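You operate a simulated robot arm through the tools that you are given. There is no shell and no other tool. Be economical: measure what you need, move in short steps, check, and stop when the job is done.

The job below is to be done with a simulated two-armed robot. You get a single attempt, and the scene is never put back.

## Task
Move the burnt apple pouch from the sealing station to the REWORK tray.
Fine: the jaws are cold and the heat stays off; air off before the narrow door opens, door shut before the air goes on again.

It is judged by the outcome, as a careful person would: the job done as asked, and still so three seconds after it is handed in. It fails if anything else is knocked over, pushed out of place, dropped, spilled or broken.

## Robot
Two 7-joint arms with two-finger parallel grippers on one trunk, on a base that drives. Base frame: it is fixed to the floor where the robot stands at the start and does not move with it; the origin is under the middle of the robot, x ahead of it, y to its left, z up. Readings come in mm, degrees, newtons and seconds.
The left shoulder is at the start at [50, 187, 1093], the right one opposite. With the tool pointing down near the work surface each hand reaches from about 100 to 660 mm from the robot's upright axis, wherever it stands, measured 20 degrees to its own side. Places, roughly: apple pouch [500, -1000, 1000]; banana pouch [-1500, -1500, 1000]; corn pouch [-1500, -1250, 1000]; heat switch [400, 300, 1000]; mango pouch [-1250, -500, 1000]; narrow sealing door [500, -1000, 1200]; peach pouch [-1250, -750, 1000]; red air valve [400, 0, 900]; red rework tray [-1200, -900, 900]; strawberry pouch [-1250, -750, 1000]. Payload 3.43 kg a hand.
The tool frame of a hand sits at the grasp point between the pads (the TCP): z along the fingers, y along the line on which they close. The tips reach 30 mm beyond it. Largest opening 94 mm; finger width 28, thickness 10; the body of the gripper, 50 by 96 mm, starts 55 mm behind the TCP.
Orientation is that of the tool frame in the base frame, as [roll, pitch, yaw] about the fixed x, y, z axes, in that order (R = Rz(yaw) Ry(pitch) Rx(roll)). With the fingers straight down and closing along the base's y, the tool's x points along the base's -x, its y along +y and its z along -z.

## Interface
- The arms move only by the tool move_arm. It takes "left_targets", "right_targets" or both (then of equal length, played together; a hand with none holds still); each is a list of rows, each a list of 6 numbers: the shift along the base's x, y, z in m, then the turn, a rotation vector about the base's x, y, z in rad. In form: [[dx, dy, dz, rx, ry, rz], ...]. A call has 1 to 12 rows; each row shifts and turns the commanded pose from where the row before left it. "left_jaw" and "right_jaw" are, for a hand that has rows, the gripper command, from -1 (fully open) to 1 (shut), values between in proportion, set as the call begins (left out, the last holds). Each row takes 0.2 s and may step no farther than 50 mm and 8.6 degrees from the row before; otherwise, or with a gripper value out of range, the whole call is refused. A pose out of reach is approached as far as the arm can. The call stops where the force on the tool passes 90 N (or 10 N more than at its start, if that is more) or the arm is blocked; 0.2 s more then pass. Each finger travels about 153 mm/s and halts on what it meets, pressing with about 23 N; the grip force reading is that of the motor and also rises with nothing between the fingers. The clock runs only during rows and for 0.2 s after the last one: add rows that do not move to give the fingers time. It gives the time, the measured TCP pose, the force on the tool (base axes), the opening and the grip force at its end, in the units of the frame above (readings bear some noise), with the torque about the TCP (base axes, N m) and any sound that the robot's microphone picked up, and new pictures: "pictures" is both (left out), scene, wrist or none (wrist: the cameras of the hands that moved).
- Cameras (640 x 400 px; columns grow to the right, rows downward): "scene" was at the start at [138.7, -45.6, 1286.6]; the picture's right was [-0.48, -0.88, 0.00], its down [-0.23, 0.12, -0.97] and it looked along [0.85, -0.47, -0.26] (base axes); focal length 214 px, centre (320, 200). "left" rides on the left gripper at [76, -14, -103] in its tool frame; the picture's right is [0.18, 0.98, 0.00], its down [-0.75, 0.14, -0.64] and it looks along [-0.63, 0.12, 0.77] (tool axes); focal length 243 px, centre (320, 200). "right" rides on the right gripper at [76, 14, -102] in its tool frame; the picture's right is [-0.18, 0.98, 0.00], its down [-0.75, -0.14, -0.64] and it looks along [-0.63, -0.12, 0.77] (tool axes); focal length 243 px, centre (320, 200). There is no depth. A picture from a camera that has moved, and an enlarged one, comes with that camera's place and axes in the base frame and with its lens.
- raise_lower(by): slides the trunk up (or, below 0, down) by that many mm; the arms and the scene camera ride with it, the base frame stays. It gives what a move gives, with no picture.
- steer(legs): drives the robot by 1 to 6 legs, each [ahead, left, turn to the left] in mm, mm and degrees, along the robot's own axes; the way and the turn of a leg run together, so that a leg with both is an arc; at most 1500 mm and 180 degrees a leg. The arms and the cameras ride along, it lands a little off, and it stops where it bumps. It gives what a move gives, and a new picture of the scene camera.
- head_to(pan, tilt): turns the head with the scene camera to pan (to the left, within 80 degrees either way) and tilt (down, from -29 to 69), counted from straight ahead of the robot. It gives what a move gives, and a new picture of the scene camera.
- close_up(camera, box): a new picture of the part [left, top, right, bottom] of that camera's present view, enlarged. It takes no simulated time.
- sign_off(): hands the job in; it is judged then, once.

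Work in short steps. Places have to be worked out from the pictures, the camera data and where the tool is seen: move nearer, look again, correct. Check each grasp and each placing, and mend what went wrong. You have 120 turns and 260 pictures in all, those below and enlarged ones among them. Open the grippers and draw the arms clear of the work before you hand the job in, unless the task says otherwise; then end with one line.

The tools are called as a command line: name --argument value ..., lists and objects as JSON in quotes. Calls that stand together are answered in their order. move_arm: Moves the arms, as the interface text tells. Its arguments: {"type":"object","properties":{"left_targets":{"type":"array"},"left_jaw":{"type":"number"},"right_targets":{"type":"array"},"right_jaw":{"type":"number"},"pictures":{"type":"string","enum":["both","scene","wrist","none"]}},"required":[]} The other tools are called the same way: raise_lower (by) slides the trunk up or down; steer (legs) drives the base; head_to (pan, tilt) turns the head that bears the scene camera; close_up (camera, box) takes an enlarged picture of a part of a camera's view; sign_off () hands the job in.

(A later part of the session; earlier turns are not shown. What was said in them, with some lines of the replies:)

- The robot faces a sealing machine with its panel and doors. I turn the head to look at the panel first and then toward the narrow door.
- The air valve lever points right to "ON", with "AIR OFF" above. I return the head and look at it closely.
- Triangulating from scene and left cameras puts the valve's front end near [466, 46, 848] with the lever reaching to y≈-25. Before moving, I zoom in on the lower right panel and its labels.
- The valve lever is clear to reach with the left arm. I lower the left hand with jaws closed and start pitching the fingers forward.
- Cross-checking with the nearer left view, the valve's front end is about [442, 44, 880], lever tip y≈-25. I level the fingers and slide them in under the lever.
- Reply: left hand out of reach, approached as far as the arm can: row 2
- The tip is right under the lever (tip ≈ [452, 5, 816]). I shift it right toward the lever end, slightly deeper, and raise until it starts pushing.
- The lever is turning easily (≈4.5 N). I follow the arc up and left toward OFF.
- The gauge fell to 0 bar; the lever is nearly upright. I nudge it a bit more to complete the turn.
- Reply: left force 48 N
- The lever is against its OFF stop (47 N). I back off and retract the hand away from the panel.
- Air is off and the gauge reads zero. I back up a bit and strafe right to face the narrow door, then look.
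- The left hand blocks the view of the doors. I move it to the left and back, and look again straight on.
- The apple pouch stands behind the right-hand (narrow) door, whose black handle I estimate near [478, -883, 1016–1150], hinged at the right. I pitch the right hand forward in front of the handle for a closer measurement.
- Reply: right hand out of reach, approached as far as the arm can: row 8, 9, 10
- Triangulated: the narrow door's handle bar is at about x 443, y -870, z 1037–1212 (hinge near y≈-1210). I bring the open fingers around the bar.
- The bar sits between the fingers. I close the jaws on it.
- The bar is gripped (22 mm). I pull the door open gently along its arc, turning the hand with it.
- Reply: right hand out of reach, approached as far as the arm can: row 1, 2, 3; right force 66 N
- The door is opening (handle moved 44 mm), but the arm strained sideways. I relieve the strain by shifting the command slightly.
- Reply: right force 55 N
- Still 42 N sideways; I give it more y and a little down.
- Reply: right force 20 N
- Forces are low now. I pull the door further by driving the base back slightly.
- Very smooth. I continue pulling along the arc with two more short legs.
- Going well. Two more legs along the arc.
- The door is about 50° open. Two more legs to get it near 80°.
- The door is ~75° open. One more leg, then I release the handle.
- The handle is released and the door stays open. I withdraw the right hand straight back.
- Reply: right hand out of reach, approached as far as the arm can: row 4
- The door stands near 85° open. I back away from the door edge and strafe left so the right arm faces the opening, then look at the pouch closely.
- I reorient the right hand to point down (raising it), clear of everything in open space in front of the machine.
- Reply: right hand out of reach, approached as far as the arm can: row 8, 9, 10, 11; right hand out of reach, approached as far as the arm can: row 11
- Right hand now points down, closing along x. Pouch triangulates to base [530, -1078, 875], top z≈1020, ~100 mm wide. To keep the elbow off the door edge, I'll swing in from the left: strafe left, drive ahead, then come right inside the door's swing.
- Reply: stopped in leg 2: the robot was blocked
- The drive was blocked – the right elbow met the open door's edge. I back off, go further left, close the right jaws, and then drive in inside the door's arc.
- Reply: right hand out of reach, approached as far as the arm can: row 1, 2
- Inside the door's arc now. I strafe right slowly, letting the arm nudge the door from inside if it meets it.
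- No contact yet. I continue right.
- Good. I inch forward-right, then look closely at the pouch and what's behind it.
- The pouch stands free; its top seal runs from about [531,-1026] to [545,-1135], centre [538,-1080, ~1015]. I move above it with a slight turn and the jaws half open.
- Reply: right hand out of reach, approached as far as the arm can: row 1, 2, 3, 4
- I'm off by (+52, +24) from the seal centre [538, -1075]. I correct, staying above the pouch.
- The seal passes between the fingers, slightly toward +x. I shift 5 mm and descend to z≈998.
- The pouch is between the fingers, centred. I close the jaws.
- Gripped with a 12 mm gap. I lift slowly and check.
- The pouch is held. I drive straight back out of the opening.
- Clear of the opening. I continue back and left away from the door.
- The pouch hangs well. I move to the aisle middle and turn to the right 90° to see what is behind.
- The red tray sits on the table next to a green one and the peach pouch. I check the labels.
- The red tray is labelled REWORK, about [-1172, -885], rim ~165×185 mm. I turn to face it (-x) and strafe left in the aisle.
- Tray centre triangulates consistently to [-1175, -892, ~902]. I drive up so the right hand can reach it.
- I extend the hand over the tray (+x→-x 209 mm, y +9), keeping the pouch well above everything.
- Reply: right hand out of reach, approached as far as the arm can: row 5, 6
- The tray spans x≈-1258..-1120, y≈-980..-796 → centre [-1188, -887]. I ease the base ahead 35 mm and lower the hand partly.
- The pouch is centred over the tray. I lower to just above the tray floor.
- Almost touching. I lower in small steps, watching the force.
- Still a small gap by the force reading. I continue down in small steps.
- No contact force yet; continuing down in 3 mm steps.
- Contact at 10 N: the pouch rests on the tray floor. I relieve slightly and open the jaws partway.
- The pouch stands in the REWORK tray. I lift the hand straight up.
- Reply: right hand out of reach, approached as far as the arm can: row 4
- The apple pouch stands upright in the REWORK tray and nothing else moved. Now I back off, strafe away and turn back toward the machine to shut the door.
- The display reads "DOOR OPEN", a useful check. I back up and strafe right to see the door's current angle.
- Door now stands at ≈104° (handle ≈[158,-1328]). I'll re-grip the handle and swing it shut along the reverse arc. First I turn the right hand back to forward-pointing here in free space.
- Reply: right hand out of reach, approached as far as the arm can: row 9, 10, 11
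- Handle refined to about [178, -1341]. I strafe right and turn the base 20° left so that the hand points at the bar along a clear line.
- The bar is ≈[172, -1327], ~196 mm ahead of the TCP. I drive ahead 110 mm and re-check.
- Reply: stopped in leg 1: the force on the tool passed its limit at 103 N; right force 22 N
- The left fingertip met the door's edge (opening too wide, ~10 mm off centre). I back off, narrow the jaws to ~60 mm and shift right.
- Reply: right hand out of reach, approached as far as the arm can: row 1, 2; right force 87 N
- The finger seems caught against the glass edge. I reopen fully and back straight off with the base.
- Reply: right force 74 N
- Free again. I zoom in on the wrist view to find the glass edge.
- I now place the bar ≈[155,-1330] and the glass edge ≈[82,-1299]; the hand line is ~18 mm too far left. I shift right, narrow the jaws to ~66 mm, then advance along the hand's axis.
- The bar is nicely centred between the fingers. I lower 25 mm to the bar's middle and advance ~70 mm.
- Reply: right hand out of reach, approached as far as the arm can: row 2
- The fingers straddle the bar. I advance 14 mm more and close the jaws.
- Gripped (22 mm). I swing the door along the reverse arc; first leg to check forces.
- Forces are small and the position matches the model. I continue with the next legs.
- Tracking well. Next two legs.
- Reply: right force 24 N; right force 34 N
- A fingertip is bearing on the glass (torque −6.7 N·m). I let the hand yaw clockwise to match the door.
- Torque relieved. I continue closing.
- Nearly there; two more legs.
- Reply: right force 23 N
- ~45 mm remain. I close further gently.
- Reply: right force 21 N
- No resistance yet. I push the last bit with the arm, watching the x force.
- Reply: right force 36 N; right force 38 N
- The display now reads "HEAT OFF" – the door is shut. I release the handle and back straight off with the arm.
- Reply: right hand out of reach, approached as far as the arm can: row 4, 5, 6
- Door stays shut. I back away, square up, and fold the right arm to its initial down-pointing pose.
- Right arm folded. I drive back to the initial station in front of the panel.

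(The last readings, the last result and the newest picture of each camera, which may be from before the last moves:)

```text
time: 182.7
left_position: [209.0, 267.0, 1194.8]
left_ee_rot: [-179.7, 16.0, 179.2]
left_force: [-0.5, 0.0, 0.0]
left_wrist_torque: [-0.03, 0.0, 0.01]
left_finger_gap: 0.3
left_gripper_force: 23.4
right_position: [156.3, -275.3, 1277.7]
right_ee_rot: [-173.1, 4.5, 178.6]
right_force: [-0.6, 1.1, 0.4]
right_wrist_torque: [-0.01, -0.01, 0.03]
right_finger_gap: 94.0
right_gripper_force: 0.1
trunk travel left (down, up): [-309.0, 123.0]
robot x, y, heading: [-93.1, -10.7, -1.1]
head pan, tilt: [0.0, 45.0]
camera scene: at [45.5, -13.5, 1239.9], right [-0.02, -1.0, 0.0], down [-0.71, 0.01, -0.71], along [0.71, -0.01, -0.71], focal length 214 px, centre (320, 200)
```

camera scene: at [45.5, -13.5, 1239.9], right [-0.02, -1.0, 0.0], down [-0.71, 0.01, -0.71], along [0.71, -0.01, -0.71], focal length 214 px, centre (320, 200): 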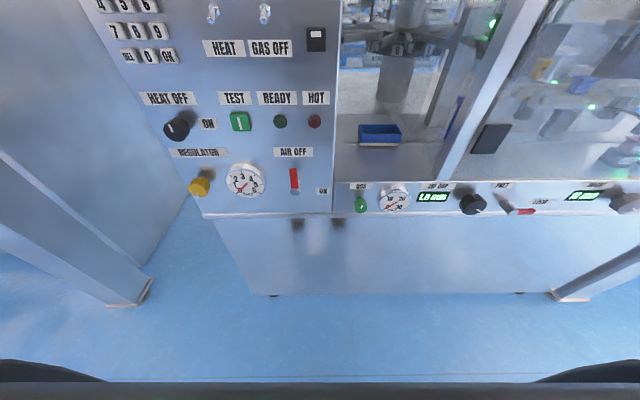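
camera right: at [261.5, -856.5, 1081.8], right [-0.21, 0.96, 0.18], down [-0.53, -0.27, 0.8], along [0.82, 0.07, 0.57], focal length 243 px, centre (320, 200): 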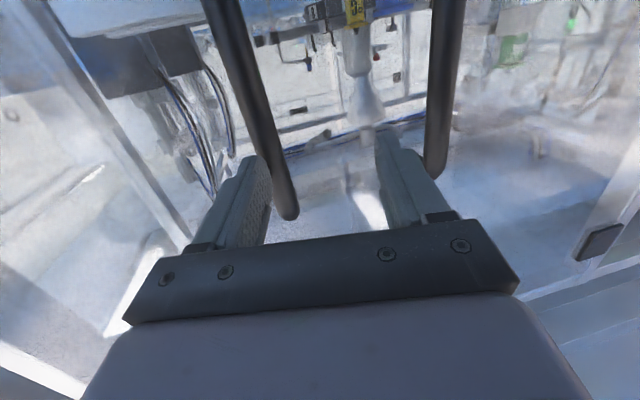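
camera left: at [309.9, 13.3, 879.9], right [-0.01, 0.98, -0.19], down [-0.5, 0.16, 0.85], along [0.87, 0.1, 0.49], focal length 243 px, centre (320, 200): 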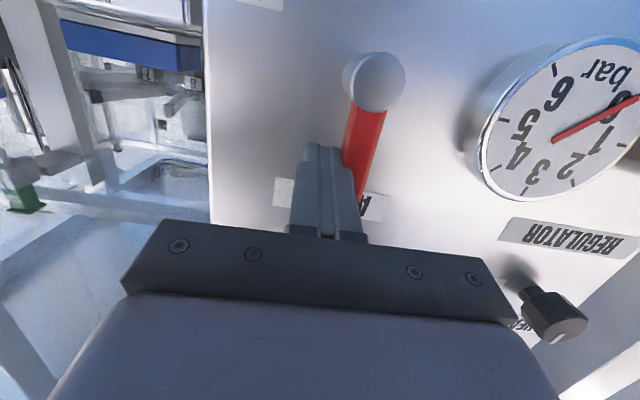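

Display shows no door warning. I line up exactly as before and bring the left hand to a forward-pointing pose left of the upright lever.

steer --legs '[[90, 12, 1]]'

move_arm --left_targets '[[0.003, -0.022, -0.03, 0, -0.14, 0], [0.003, -0.022, -0.03, 0, -0.14, 0], [0.003, -0.022, -0.03, 0, -0.14, 0], [0.003, -0.022, -0.03, 0, -0.14, 0], [0.003, -0.022, -0.03, 0, -0.14, 0], [0.003, -0.022, -0.03, 0, -0.14, 0], [0.003, -0.022, -0.03, 0, -0.14, 0], [0.003, -0.022, -0.025, 0, -0.12, 0], [0, 0, 0, 0, 0, 0]]' --left_jaw 1

```text
time: 183.8
left_position: [293.6, 282.3, 1194.7]
left_ee_rot: [-179.6, 16.0, -179.7]
left_force: [-0.2, -0.5, 0.5]
left_wrist_torque: [-0.02, 0.0, 0.03]
left_finger_gap: 0.0
left_gripper_force: 23.3
right_position: [250.5, -259.2, 1277.9]
right_ee_rot: [-173.0, 4.5, 179.6]
right_force: [1.2, 0.3, -1.5]
right_wrist_torque: [0.02, 0.02, -0.01]
right_finger_gap: 94.2
right_gripper_force: 0.1
trunk travel left (down, up): [-309.0, 123.0]
robot x, y, heading: [-4.6, 1.2, 0.3]
head pan, tilt: [0.0, 45.0]
camera scene: at [135.2, 0.4, 1239.6], right [0.0, -1.0, 0.0], down [-0.71, 0.0, -0.71], along [0.71, 0.0, -0.71], focal length 214 px, centre (320, 200)
```

scene: 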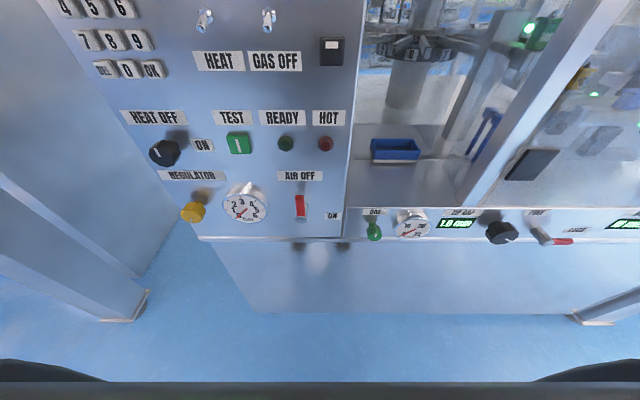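

```text
time: 185.8
left_position: [381.5, 69.1, 1013.6]
left_ee_rot: [-177.8, 79.2, -177.8]
left_force: [0.3, 0.3, 0.1]
left_wrist_torque: [0.01, -0.03, -0.02]
left_finger_gap: 0.0
left_gripper_force: 23.6
left hand out of reach, approached as far as the arm can: row 3, 4, 5, 6
right_position: [250.3, -259.9, 1278.3]
right_ee_rot: [-173.1, 4.5, 179.7]
right_force: [0.0, -0.2, 0.5]
right_wrist_torque: [0.0, 0.01, 0.01]
right_finger_gap: 94.2
right_gripper_force: 0.0
trunk travel left (down, up): [-309.0, 123.0]
robot x, y, heading: [-2.6, -4.9, 0.2]
head pan, tilt: [0.0, 45.0]
camera scene: at [134.4, 0.6, 1239.8], right [0.0, -1.0, 0.0], down [-0.71, 0.0, -0.71], along [0.71, 0.0, -0.71], focal length 214 px, centre (320, 200)
camera left: at [268.7, 55.1, 956.6], right [-0.03, 0.98, -0.19], down [-0.49, 0.15, 0.86], along [0.87, 0.12, 0.47], focal length 243 px, centre (320, 200)
```

scene: 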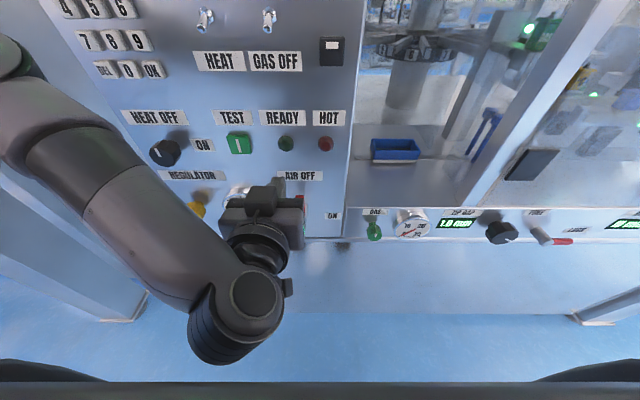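
left: 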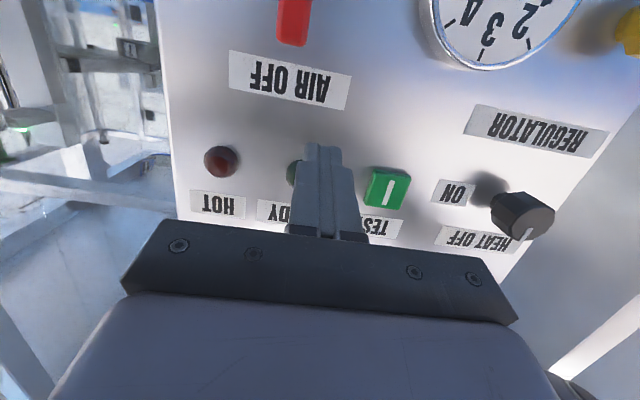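

I lower to the lever's height on its left side (still short of the panel), then look.

move_arm --left_targets '[[0, 0.007, -0.03, 0, 0, 0], [0, 0, -0.03, 0, 0, 0], [0, 0, -0.023, 0, 0, 0], [0, 0, 0, 0, 0, 0]]'

close_up --camera "scene" --box '[220, 150, 380, 250]'

```text
time: 186.8
left_position: [383.4, 74.5, 930.2]
left_ee_rot: [-178.0, 79.1, -178.1]
left_force: [0.5, 0.1, 0.0]
left_wrist_torque: [-0.01, -0.04, 0.01]
left_finger_gap: 0.0
left_gripper_force: 23.4
right_position: [250.8, -259.5, 1278.9]
right_ee_rot: [-173.1, 4.5, 179.6]
right_force: [0.3, -0.1, -0.3]
right_wrist_torque: [0.02, 0.01, -0.04]
right_finger_gap: 94.1
right_gripper_force: 0.2
trunk travel left (down, up): [-309.0, 123.0]
robot x, y, heading: [-4.7, 2.1, 0.1]
head pan, tilt: [0.0, 45.0]
camera scene: at [134.3, 0.3, 1239.8], right [0.0, -1.0, 0.0], down [-0.71, 0.0, -0.71], along [0.71, 0.0, -0.71], focal length 214 px, centre (320, 200)
camera left: at [268.5, 61.3, 874.0], right [-0.03, 0.98, -0.19], down [-0.49, 0.15, 0.86], along [0.87, 0.12, 0.47], focal length 243 px, centre (320, 200)
```

scene: 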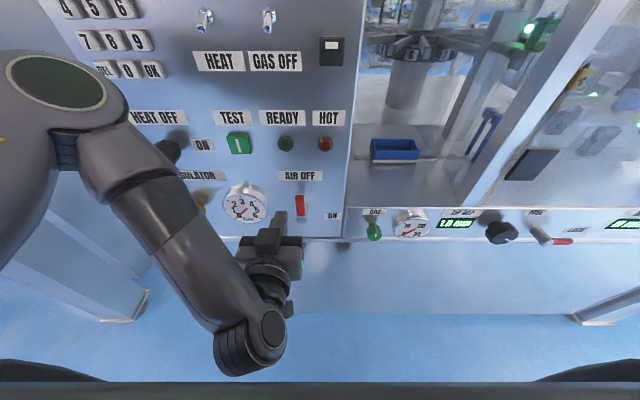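
left: 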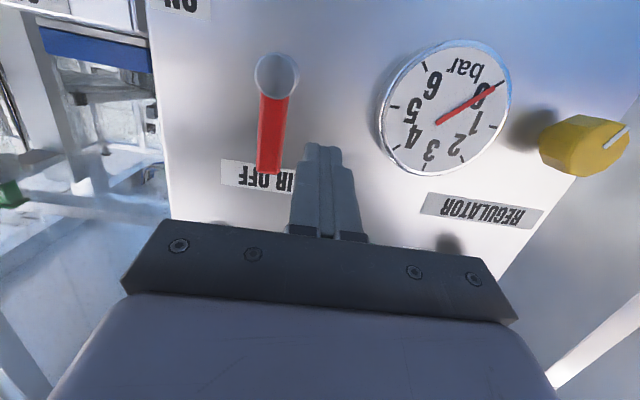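

```text
4.00 times, centred on (300, 200) of scene
camera zoom: at [134.3, 0.3, 1239.8], right [0.0, -1.0, 0.0], down [-0.71, 0.0, -0.71], along [0.71, 0.0, -0.71], focal length 858 px, centre (400, 200)
```

zoom: 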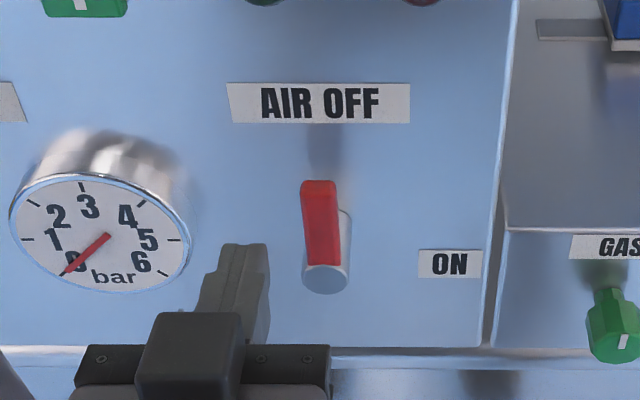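

Clear gap between gauge and lever. I advance 44 mm, then push the lever right along its arc toward ON.

move_arm --left_targets '[[0.022, 0, 0, 0, 0, 0], [0.022, 0, 0, 0, 0, 0], [0, -0.012, 0.001, 0, 0, 0], [0, -0.009, 0.003, 0, 0, 0], [0, -0.009, 0.002, 0, 0, 0], [0, -0.009, 0, 0, 0, 0], [0, -0.009, -0.002, 0, 0, 0]]'

close_up --camera "scene" --box '[220, 150, 380, 250]'

```text
time: 188.4
left_position: [426.0, 25.7, 934.0]
left_ee_rot: [-178.0, 79.1, -178.2]
left_force: [0.5, 1.2, 0.4]
left_wrist_torque: [0.03, -0.03, 0.02]
left_finger_gap: 0.0
left_gripper_force: 23.7
right_position: [250.5, -259.3, 1278.4]
right_ee_rot: [-173.2, 4.5, 179.6]
right_force: [-0.2, 0.6, -0.7]
right_wrist_torque: [0.02, 0.01, 0.02]
right_finger_gap: 94.0
right_gripper_force: 0.0
trunk travel left (down, up): [-309.0, 123.0]
robot x, y, heading: [-3.3, 0.1, 0.3]
head pan, tilt: [0.0, 45.0]
camera scene: at [134.4, 0.3, 1239.8], right [0.0, -1.0, 0.0], down [-0.71, 0.0, -0.71], along [0.71, 0.0, -0.71], focal length 214 px, centre (320, 200)
camera left: at [311.9, 12.2, 878.1], right [-0.03, 0.98, -0.19], down [-0.49, 0.15, 0.86], along [0.87, 0.12, 0.47], focal length 243 px, centre (320, 200)
```

scene: 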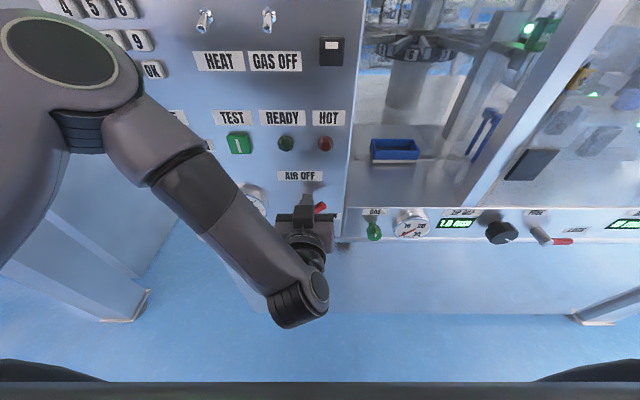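
left: 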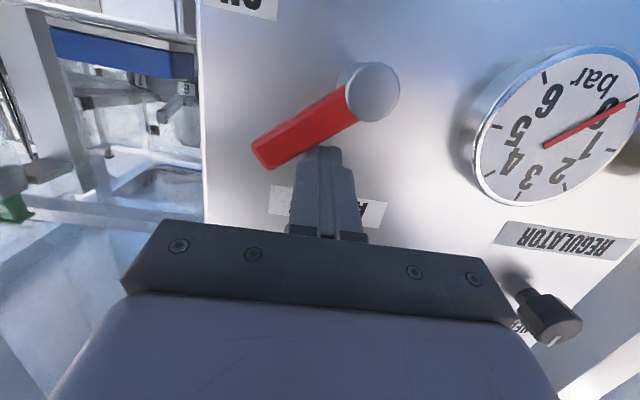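

```text
4.00 times, centred on (300, 200) of scene
camera zoom: at [134.4, 0.3, 1239.8], right [0.0, -1.0, 0.0], down [-0.71, 0.0, -0.71], along [0.71, 0.0, -0.71], focal length 858 px, centre (400, 200)
```

zoom: 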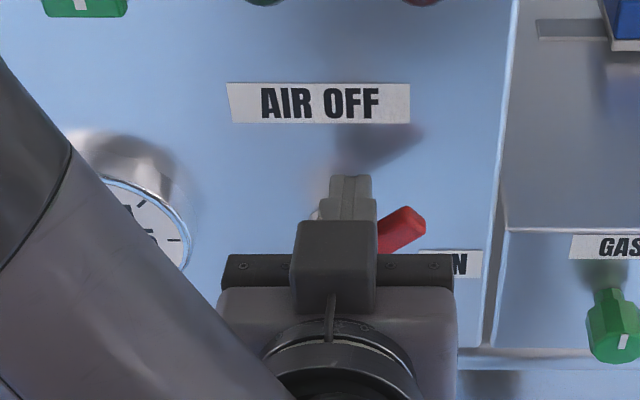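

The lever is at ~40°. I continue right and down to the ON stop.

move_arm --left_targets '[[0, -0.01, -0.006, 0, 0, 0], [0, -0.008, -0.01, 0, 0, 0], [0, -0.005, -0.01, 0, 0, 0], [0, -0.003, -0.01, 0, 0, 0], [0, 0, -0.006, 0, 0, 0], [0, 0, 0, 0, 0, 0]]'

close_up --camera "scene" --box '[220, 150, 380, 250]'

```text
time: 189.8
left_position: [426.3, 0.9, 907.0]
left_ee_rot: [-174.4, 82.3, -174.1]
left_force: [-6.7, 11.5, 78.5]
left_wrist_torque: [0.36, -1.11, 0.31]
left_finger_gap: 0.0
left_gripper_force: 22.7
right_position: [244.0, -258.2, 1280.8]
right_ee_rot: [-173.1, 4.8, 179.6]
right_force: [0.3, -0.7, 0.9]
right_wrist_torque: [-0.01, 0.01, -0.02]
right_finger_gap: 94.0
right_gripper_force: 0.0
trunk travel left (down, up): [-309.0, 123.0]
robot x, y, heading: [-1.0, 2.1, 0.2]
head pan, tilt: [0.0, 45.0]
camera scene: at [128.2, 1.2, 1241.3], right [0.0, -1.0, 0.0], down [-0.7, 0.0, -0.71], along [0.71, 0.0, -0.7], focal length 214 px, centre (320, 200)
camera left: at [316.3, -13.8, 846.1], right [-0.03, 0.98, -0.2], down [-0.54, 0.15, 0.83], along [0.84, 0.13, 0.52], focal length 243 px, centre (320, 200)
```

scene: 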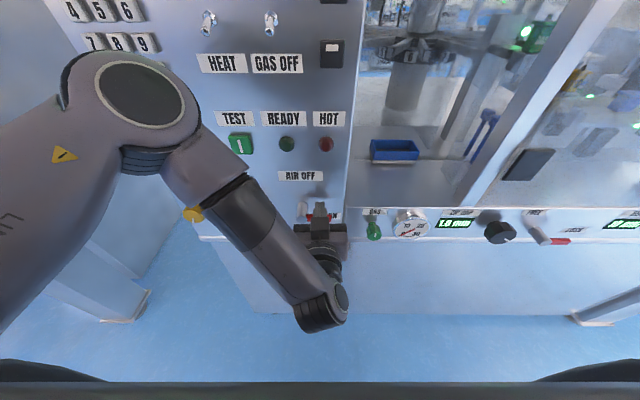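
left: 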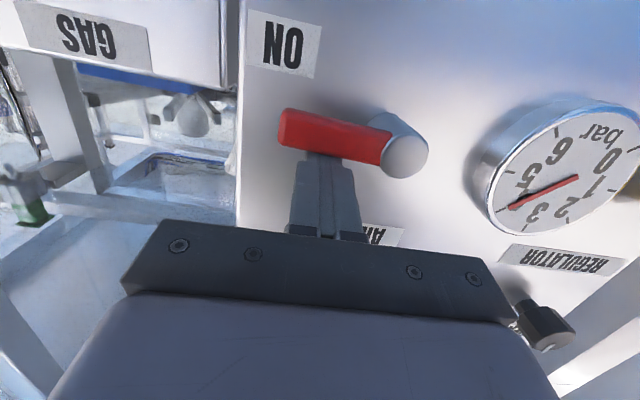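

```text
4.00 times, centred on (300, 200) of scene
camera zoom: at [128.2, 1.2, 1241.3], right [0.0, -1.0, 0.0], down [-0.7, 0.0, -0.71], along [0.71, 0.0, -0.7], focal length 858 px, centre (400, 200)
```

zoom: 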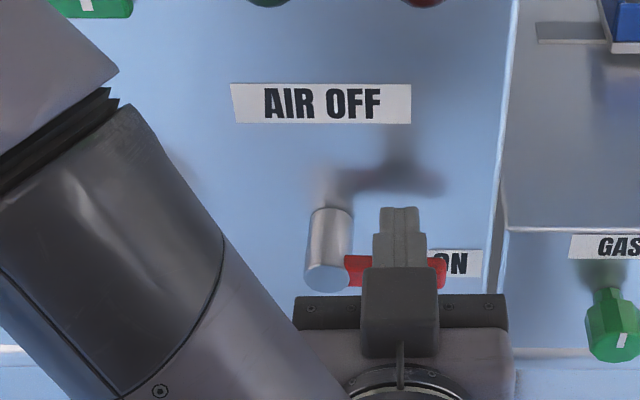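

The lever is at ON and the gauge is back at 4 bar. I lift off and withdraw the left hand.

move_arm --left_targets '[[0, 0, 0.025, 0, 0, 0], [-0.035, 0, 0.005, 0, 0, 0], [-0.04, 0, 0, 0, 0, 0], [-0.02, 0, 0.02, 0, 0.14, 0], [0, 0.01, 0.03, 0, 0.14, 0], [0, 0.015, 0.03, 0, 0.14, 0], [0, 0.015, 0.03, 0, 0.14, 0], [0, 0.015, 0.03, 0, 0.14, 0], [0, 0.015, 0.03, 0, 0.14, 0], [0, 0.015, 0.03, 0, 0.14, 0], [0, 0.015, 0.03, 0, 0.14, 0], [0, 0.015, 0.02, 0, 0.1, 0]]' --left_jaw -1 --pictures "none"

steer --legs '[[-150, 0, 0]]'

head_to --pan -10 --tilt 20

close_up --camera "scene" --box '[120, 200, 360, 400]'

```text
time: 192.4
left_position: [331.2, 114.4, 1170.0]
left_ee_rot: [-179.8, 9.0, -179.7]
left_force: [0.0, 0.6, -0.5]
left_wrist_torque: [0.0, 0.01, -0.01]
left_finger_gap: 93.9
left_gripper_force: 0.0
right_position: [250.6, -259.5, 1278.8]
right_ee_rot: [-173.2, 4.5, 179.6]
right_force: [0.2, -0.8, -0.4]
right_wrist_torque: [0.03, -0.03, 0.02]
right_finger_gap: 93.9
right_gripper_force: 0.1
trunk travel left (down, up): [-309.0, 123.0]
robot x, y, heading: [-2.9, 0.0, -0.3]
head pan, tilt: [0.0, 45.0]
```

```text
time: 193.7
left_position: [179.2, 114.0, 1170.3]
left_ee_rot: [-179.8, 9.2, -179.5]
left_force: [-1.2, 0.8, 0.7]
left_wrist_torque: [0.01, -0.01, -0.03]
left_finger_gap: 94.1
left_gripper_force: 0.0
right_position: [101.5, -260.9, 1280.1]
right_ee_rot: [-173.2, 4.6, 179.8]
right_force: [-0.5, 0.5, 0.6]
right_wrist_torque: [0.03, 0.01, 0.01]
right_finger_gap: 94.3
right_gripper_force: 0.1
trunk travel left (down, up): [-309.0, 123.0]
robot x, y, heading: [-156.0, -2.7, 0.3]
head pan, tilt: [0.0, 45.0]
camera scene: at [-16.1, 0.2, 1239.9], right [0.0, -1.0, 0.0], down [-0.71, 0.0, -0.71], along [0.71, 0.0, -0.71], focal length 214 px, centre (320, 200)
```

scene: 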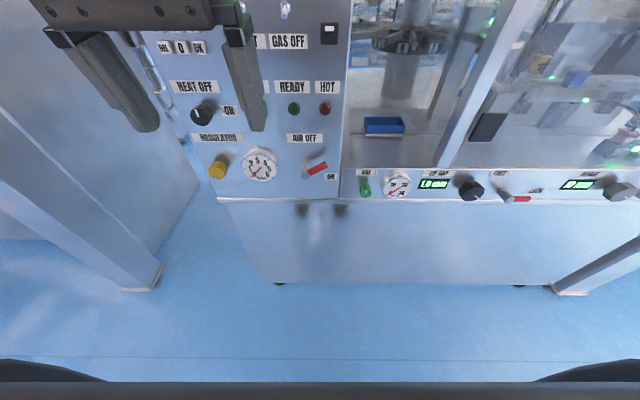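

```text
time: 194.6
left_position: [181.4, 112.3, 1170.6]
left_ee_rot: [-179.8, 9.2, -179.4]
left_force: [0.2, -0.7, -0.2]
left_wrist_torque: [0.0, -0.01, 0.01]
left_finger_gap: 94.0
left_gripper_force: 0.1
right_position: [101.0, -259.5, 1278.0]
right_ee_rot: [-173.2, 4.5, 179.7]
right_force: [-0.3, -0.6, -0.2]
right_wrist_torque: [0.0, -0.03, -0.03]
right_finger_gap: 94.1
right_gripper_force: 0.1
trunk travel left (down, up): [-309.0, 123.0]
robot x, y, heading: [-154.9, 1.5, 0.1]
head pan, tilt: [-10.0, 20.0]
camera scene: at [-4.9, -15.8, 1278.4], right [-0.17, -0.99, 0.0], down [-0.34, 0.06, -0.94], along [0.93, -0.16, -0.34], focal length 214 px, centre (320, 200)
```

scene: 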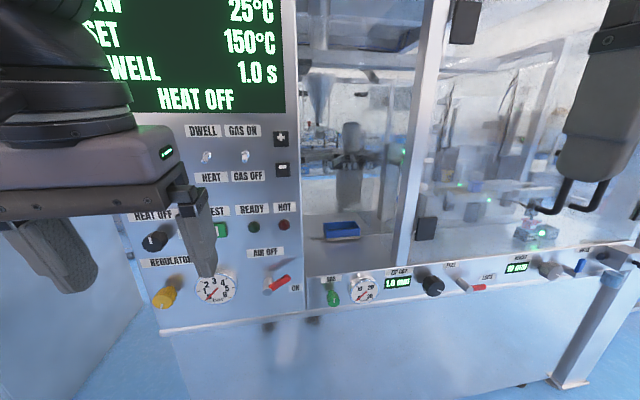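

```text
2.00 times, centred on (240, 300) of scene
camera zoom: at [-4.9, -15.8, 1278.4], right [-0.17, -0.99, 0.0], down [-0.34, 0.06, -0.94], along [0.93, -0.16, -0.34], focal length 429 px, centre (480, 0)
```

zoom: 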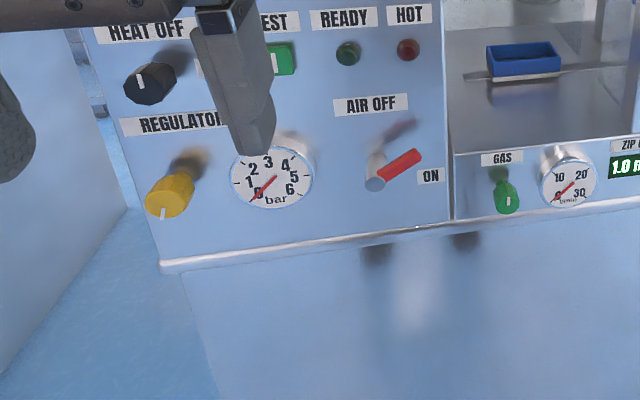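

On withdrawing, my opening finger dragged the lever back up ~25° and the gauge is at 0. I must push it down again, keeping the jaws closed this time.

steer --legs '[[150, 0, 0]]'

move_arm --left_targets '[[0, -0.012, -0.02, 0, -0.14, 0], [0, -0.012, -0.02, 0, -0.14, 0], [0, -0.012, -0.02, 0, -0.14, 0], [0, -0.012, -0.02, 0, -0.14, 0], [0, -0.012, -0.02, 0, -0.14, 0], [0, -0.012, -0.02, 0, -0.14, 0], [0, -0.012, -0.02, 0, -0.14, 0], [0, -0.012, -0.02, 0, -0.14, 0], [0, -0.012, -0.02, 0, -0.12, 0], [0, 0, 0, 0, 0, 0]]' --left_jaw 1

head_to --pan 0 --tilt 45

```text
time: 196.0
left_position: [332.1, 116.0, 1169.8]
left_ee_rot: [-179.8, 9.2, -179.3]
left_force: [0.9, -0.5, 0.5]
left_wrist_torque: [0.01, -0.01, -0.02]
left_finger_gap: 93.8
left_gripper_force: 0.0
right_position: [254.8, -258.7, 1278.4]
right_ee_rot: [-173.1, 4.4, -179.9]
right_force: [0.0, -0.2, 0.3]
right_wrist_torque: [0.03, 0.01, -0.01]
right_finger_gap: 94.0
right_gripper_force: 0.1
trunk travel left (down, up): [-309.0, 123.0]
robot x, y, heading: [-1.7, 4.6, 0.7]
head pan, tilt: [-10.0, 20.0]
camera scene: at [146.3, -14.2, 1278.3], right [-0.16, -0.99, 0.0], down [-0.34, 0.06, -0.94], along [0.93, -0.15, -0.34], focal length 214 px, centre (320, 200)
```

scene: 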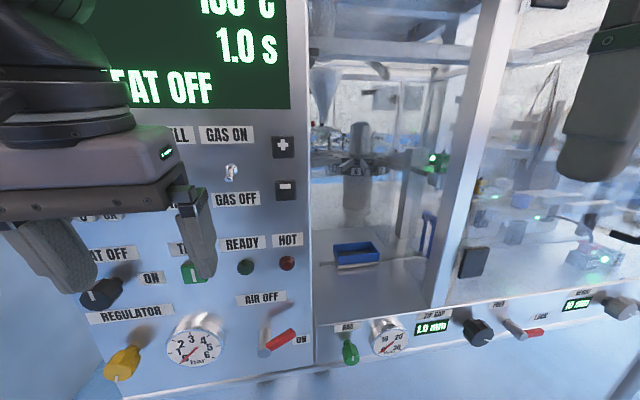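

```text
time: 198.4
left_position: [361.1, 18.7, 1008.0]
left_ee_rot: [-148.5, 81.1, -142.6]
left_force: [0.1, 0.3, 0.2]
left_wrist_torque: [0.01, 0.01, 0.01]
left_finger_gap: 0.0
left_gripper_force: 22.7
right_position: [251.9, -256.7, 1277.6]
right_ee_rot: [-173.2, 4.7, -179.9]
right_force: [0.8, 0.1, -0.5]
right_wrist_torque: [-0.03, -0.01, 0.02]
right_finger_gap: 93.9
right_gripper_force: 0.0
trunk travel left (down, up): [-309.0, 123.0]
robot x, y, heading: [-7.6, 1.1, 0.4]
head pan, tilt: [-10.0, 20.0]
stopped in row 10 (left hand): the arm was blocked; the commanded pose is now the measured one
camera scene: at [145.7, -14.2, 1278.4], right [-0.16, -0.99, 0.0], down [-0.34, 0.06, -0.94], along [0.93, -0.15, -0.34], focal length 214 px, centre (320, 200)
camera left: at [253.3, -11.7, 947.0], right [-0.13, 0.96, -0.26], down [-0.56, 0.15, 0.82], along [0.82, 0.25, 0.51], focal length 243 px, centre (320, 200)
```

scene: 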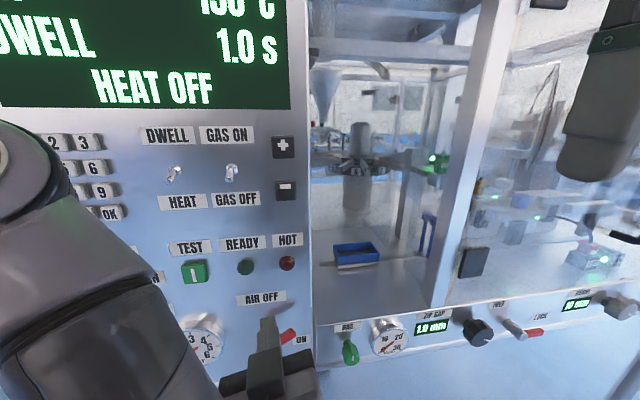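
left: 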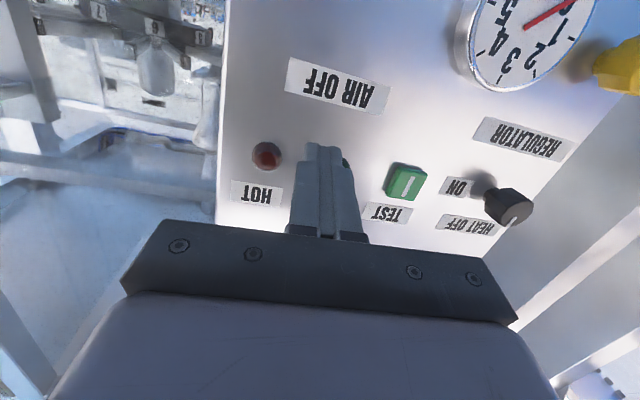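

```text
time: 199.3
left_position: [361.3, 18.1, 1009.3]
left_ee_rot: [-148.5, 81.2, -142.6]
left_force: [0.3, 0.5, 0.1]
left_wrist_torque: [-0.02, -0.04, 0.01]
left_finger_gap: 0.0
left_gripper_force: 22.2
right_position: [254.1, -256.1, 1279.1]
right_ee_rot: [-173.1, 4.4, -180.0]
right_force: [-0.1, -0.2, 0.1]
right_wrist_torque: [0.0, 0.03, -0.02]
right_finger_gap: 93.9
right_gripper_force: 0.1
trunk travel left (down, up): [-309.0, 123.0]
robot x, y, heading: [-3.3, 0.5, 0.5]
head pan, tilt: [0.0, 45.0]
camera scene: at [135.1, 1.9, 1239.8], right [0.01, -1.0, 0.0], down [-0.71, -0.01, -0.71], along [0.71, 0.01, -0.71], focal length 214 px, centre (320, 200)
```

scene: 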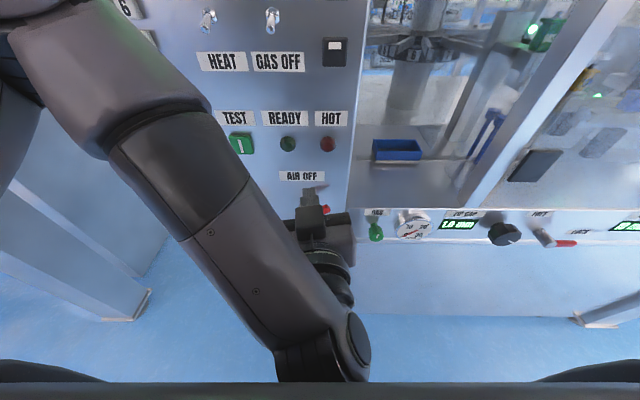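

I bring the hand forward and down to just above the lever.

move_arm --left_targets '[[0.025, -0.008, 0, 0, 0, 0], [0.015, -0.008, -0.02, 0, 0, 0], [0.005, -0.006, -0.025, 0, 0, 0], [0.02, 0, -0.01, 0, 0, 0], [0, 0, 0, 0, 0, 0]]'

close_up --camera "scene" --box '[220, 150, 380, 250]'

```text
time: 200.5
left_position: [434.2, 4.0, 960.8]
left_ee_rot: [-142.2, 80.3, -134.6]
left_force: [0.4, -1.3, 0.7]
left_wrist_torque: [-0.02, 0.01, 0.0]
left_finger_gap: 0.1
left_gripper_force: 23.5
right_position: [252.4, -257.2, 1277.5]
right_ee_rot: [-173.2, 4.5, -179.8]
right_force: [-0.3, 0.3, 0.3]
right_wrist_torque: [0.04, -0.03, -0.01]
right_finger_gap: 93.8
right_gripper_force: 0.1
trunk travel left (down, up): [-309.0, 123.0]
robot x, y, heading: [-4.6, 3.2, 0.3]
head pan, tilt: [0.0, 45.0]
camera scene: at [135.1, 2.0, 1239.8], right [0.01, -1.0, 0.0], down [-0.71, -0.01, -0.71], along [0.71, 0.01, -0.71], focal length 214 px, centre (320, 200)
camera left: at [327.3, -30.7, 900.5], right [-0.16, 0.95, -0.28], down [-0.56, 0.15, 0.81], along [0.81, 0.29, 0.51], focal length 243 px, centre (320, 200)
```

scene: 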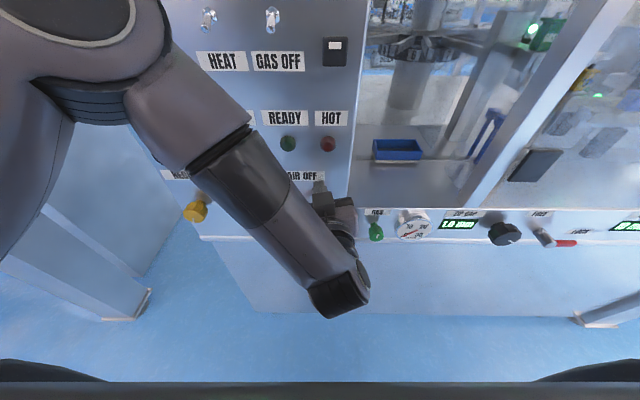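
left: 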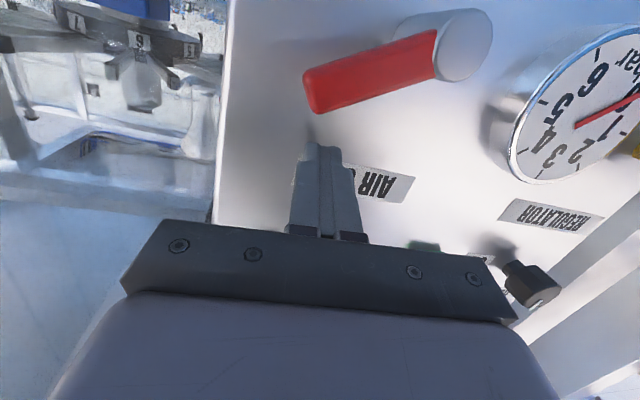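

```text
4.00 times, centred on (300, 200) of scene
camera zoom: at [135.1, 2.0, 1239.8], right [0.01, -1.0, 0.0], down [-0.71, -0.01, -0.71], along [0.71, 0.01, -0.71], focal length 858 px, centre (400, 200)
```

zoom: 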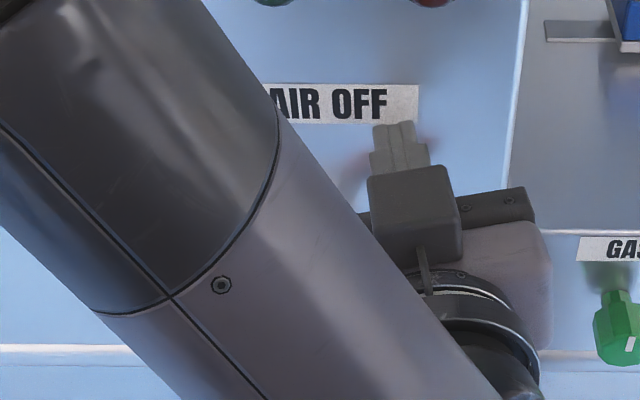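

Above the lever. I press down until it reaches the ON stop.

move_arm --left_targets '[[-0.005, -0.004, -0.012, 0, 0, 0], [0, -0.003, -0.012, 0, 0, 0], [0, 0, -0.012, 0, 0, 0], [0, 0, -0.01, 0, 0, 0], [0, 0, -0.008, 0, 0, 0], [0, 0, -0.006, 0, 0, 0], [0, 0, 0, 0, 0, 0]]'

```text
time: 202.1
left_position: [435.9, 4.0, 909.7]
left_ee_rot: [-133.9, 81.7, -125.3]
left_force: [4.1, -4.6, 49.1]
left_wrist_torque: [0.48, 0.08, -0.04]
left_finger_gap: 0.0
left_gripper_force: 23.5
right_position: [250.2, -259.2, 1279.6]
right_ee_rot: [-173.2, 4.7, -180.0]
right_force: [0.2, 0.1, -0.3]
right_wrist_torque: [0.01, 0.01, -0.01]
right_finger_gap: 93.9
right_gripper_force: 0.1
trunk travel left (down, up): [-309.0, 123.0]
robot x, y, heading: [-1.8, -1.2, 0.5]
head pan, tilt: [0.0, 45.0]
camera scene: at [132.2, 1.3, 1240.9], right [0.01, -1.0, 0.0], down [-0.7, -0.01, -0.71], along [0.71, 0.01, -0.7], focal length 214 px, centre (320, 200)
camera left: at [331.2, -33.4, 845.2], right [-0.17, 0.94, -0.28], down [-0.59, 0.14, 0.8], along [0.79, 0.3, 0.54], focal length 243 px, centre (320, 200)
```

scene: 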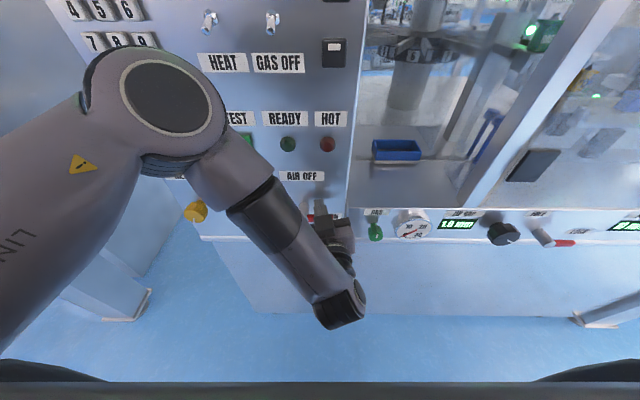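
left: 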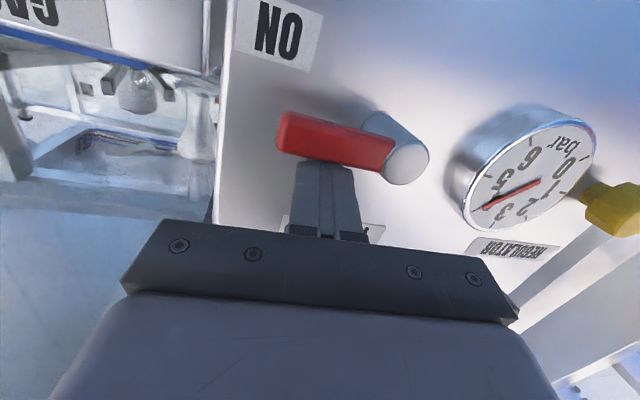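

The lever is at its ON stop and the gauge reads 4 bar. I lift straight up with the jaws shut, and withdraw.

move_arm --left_targets '[[0, 0, 0.02, 0, 0, 0], [0, 0, 0.03, 0, 0, 0], [-0.03, 0, 0.01, 0, 0, 0], [-0.04, 0, 0, 0, 0, 0], [-0.02, 0, 0, 0, 0, 0]]' --left_jaw 1

close_up --camera "scene" --box '[220, 150, 380, 250]'

```text
time: 203.3
left_position: [361.0, 15.5, 960.9]
left_ee_rot: [-148.3, 79.1, -138.5]
left_force: [-0.1, -0.5, 0.1]
left_wrist_torque: [-0.03, 0.0, -0.03]
left_finger_gap: 0.0
left_gripper_force: 22.5
left hand out of reach, approached as far as the arm can: row 5
right_position: [252.5, -257.3, 1278.5]
right_ee_rot: [-173.1, 4.6, -179.9]
right_force: [0.1, -0.2, 0.0]
right_wrist_torque: [-0.02, 0.01, 0.03]
right_finger_gap: 94.0
right_gripper_force: 0.2
trunk travel left (down, up): [-309.0, 123.0]
robot x, y, heading: [-5.8, -1.1, 0.5]
head pan, tilt: [0.0, 45.0]
camera scene: at [135.1, 2.0, 1239.7], right [0.01, -1.0, 0.0], down [-0.71, -0.01, -0.71], along [0.71, 0.01, -0.71], focal length 214 px, centre (320, 200)
camera left: at [254.2, -23.3, 902.6], right [-0.2, 0.94, -0.28], down [-0.54, 0.13, 0.83], along [0.82, 0.32, 0.48], focal length 243 px, centre (320, 200)
```

scene: 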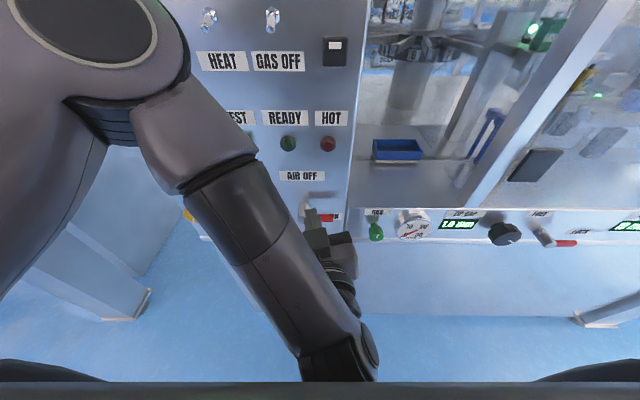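
left: 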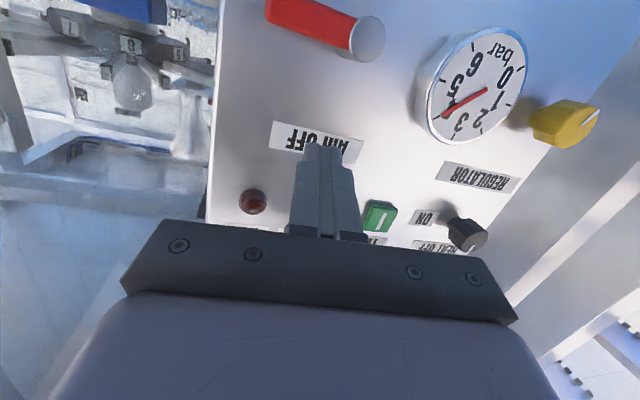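

```text
4.00 times, centred on (300, 200) of scene
camera zoom: at [135.1, 2.0, 1239.7], right [0.01, -1.0, 0.0], down [-0.71, -0.01, -0.71], along [0.71, 0.01, -0.71], focal length 858 px, centre (400, 200)
```

zoom: 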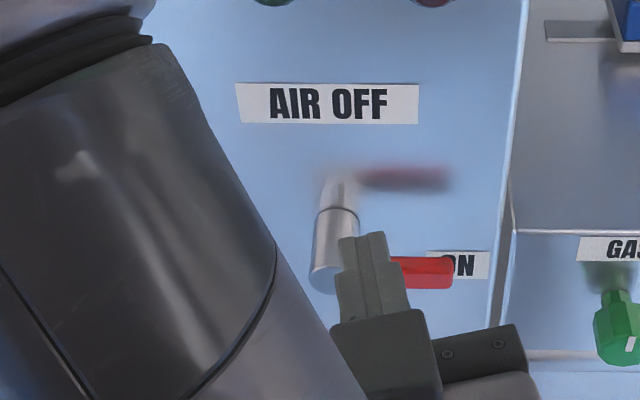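

Lever at ON, gauge 4 bar. I drive back clear, then open the left gripper and do a last overall check.

steer --legs '[[-220, 0, 0]]'

move_arm --left_targets '[[0, 0, 0.02, 0, 0.1, 0], [0, 0.01, 0.02, 0, 0.1, 0], [0, 0.01, 0.02, 0, 0.1, 0], [0, 0.01, 0.02, 0, 0.1, 0]]' --left_jaw -1 --pictures "none"

head_to --pan -15 --tilt 20

close_up --camera "scene" --box '[120, 50, 520, 300]'

```text
time: 205.0
left_position: [144.2, 12.9, 965.3]
left_ee_rot: [-143.8, 79.2, -134.1]
left_force: [0.0, -0.2, -0.4]
left_wrist_torque: [0.02, 0.0, 0.03]
left_finger_gap: 0.0
left_gripper_force: 23.0
right_position: [34.7, -258.8, 1278.9]
right_ee_rot: [-173.1, 4.6, -179.9]
right_force: [-0.1, -0.1, -0.4]
right_wrist_torque: [-0.02, -0.01, 0.0]
right_finger_gap: 93.9
right_gripper_force: 0.0
trunk travel left (down, up): [-309.0, 123.0]
robot x, y, heading: [-220.3, 0.1, 0.5]
head pan, tilt: [0.0, 45.0]
camera scene: at [-83.8, -0.1, 1239.9], right [0.01, -1.0, 0.0], down [-0.71, -0.01, -0.71], along [0.71, 0.01, -0.71], focal length 214 px, centre (320, 200)
```

scene: 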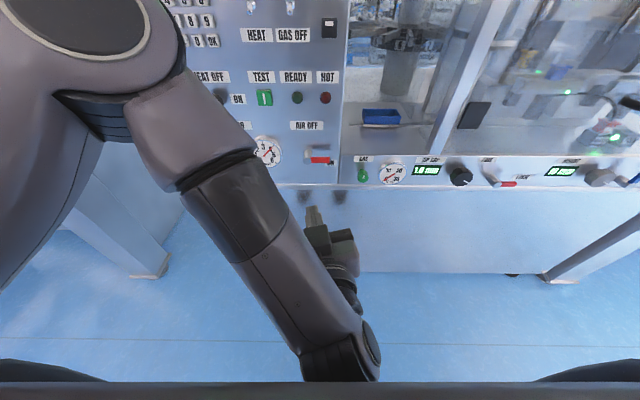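

```text
time: 206.0
left_position: [143.5, 41.9, 1046.3]
left_ee_rot: [-176.3, 58.5, -165.2]
left_force: [0.1, 0.0, -0.9]
left_wrist_torque: [0.03, 0.02, -0.01]
left_finger_gap: 94.1
left_gripper_force: 0.1
right_position: [34.4, -259.0, 1277.9]
right_ee_rot: [-173.1, 4.5, -179.9]
right_force: [0.6, -0.1, -0.2]
right_wrist_torque: [-0.01, 0.0, -0.03]
right_finger_gap: 93.9
right_gripper_force: 0.1
trunk travel left (down, up): [-309.0, 123.0]
robot x, y, heading: [-223.5, 0.4, 0.6]
head pan, tilt: [0.0, 45.0]
```

```text
time: 206.9
left_position: [143.3, 42.4, 1046.1]
left_ee_rot: [-176.2, 58.7, -164.9]
left_force: [-0.2, 0.7, 0.0]
left_wrist_torque: [0.03, 0.01, -0.02]
left_finger_gap: 93.9
left_gripper_force: 0.0
right_position: [33.2, -259.8, 1278.2]
right_ee_rot: [-173.2, 4.4, -179.9]
right_force: [0.4, -0.3, 0.6]
right_wrist_torque: [-0.03, 0.02, -0.03]
right_finger_gap: 94.2
right_gripper_force: 0.1
trunk travel left (down, up): [-309.0, 123.0]
robot x, y, heading: [-224.8, -2.1, 0.8]
head pan, tilt: [-15.0, 20.0]
camera scene: at [-74.4, -24.1, 1278.4], right [-0.25, -0.97, 0.0], down [-0.33, 0.09, -0.94], along [0.91, -0.23, -0.34], focal length 214 px, centre (320, 200)
```

scene: 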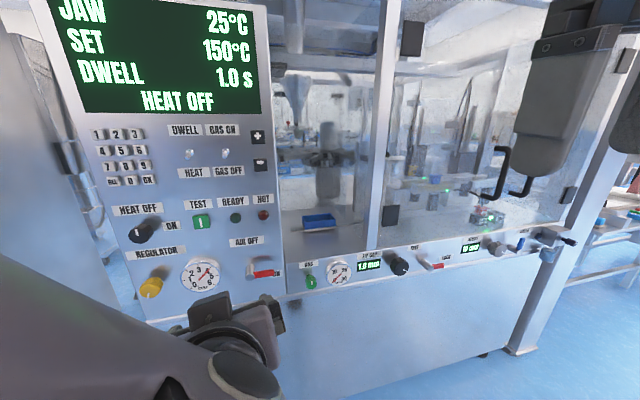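

```text
1.60 times, centred on (320, 175) of scene
camera zoom: at [-74.4, -24.1, 1278.4], right [-0.25, -0.97, 0.0], down [-0.33, 0.09, -0.94], along [0.91, -0.23, -0.34], focal length 343 px, centre (320, 240)
```

zoom: 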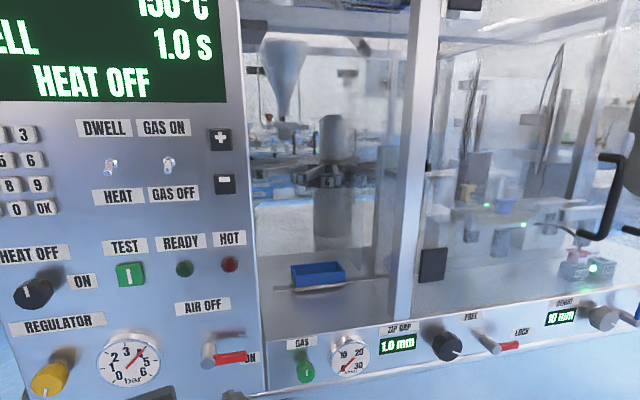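

Everything checks: the pouch is in the REWORK tray, the door is shut, the air is on at 4 bar, the heat is off, and both grippers are open and clear. I hand the job in.

sign_off

```text
The job is handed in.
```

The burnt apple pouch is standing in the REWORK tray. The air was off before I opened the narrow door; the door is shut again, the air is back on at 4 bar, and the heat stayed off throughout. The air took two tries to turn back on, because my finger dragged the lever off ON the first time.
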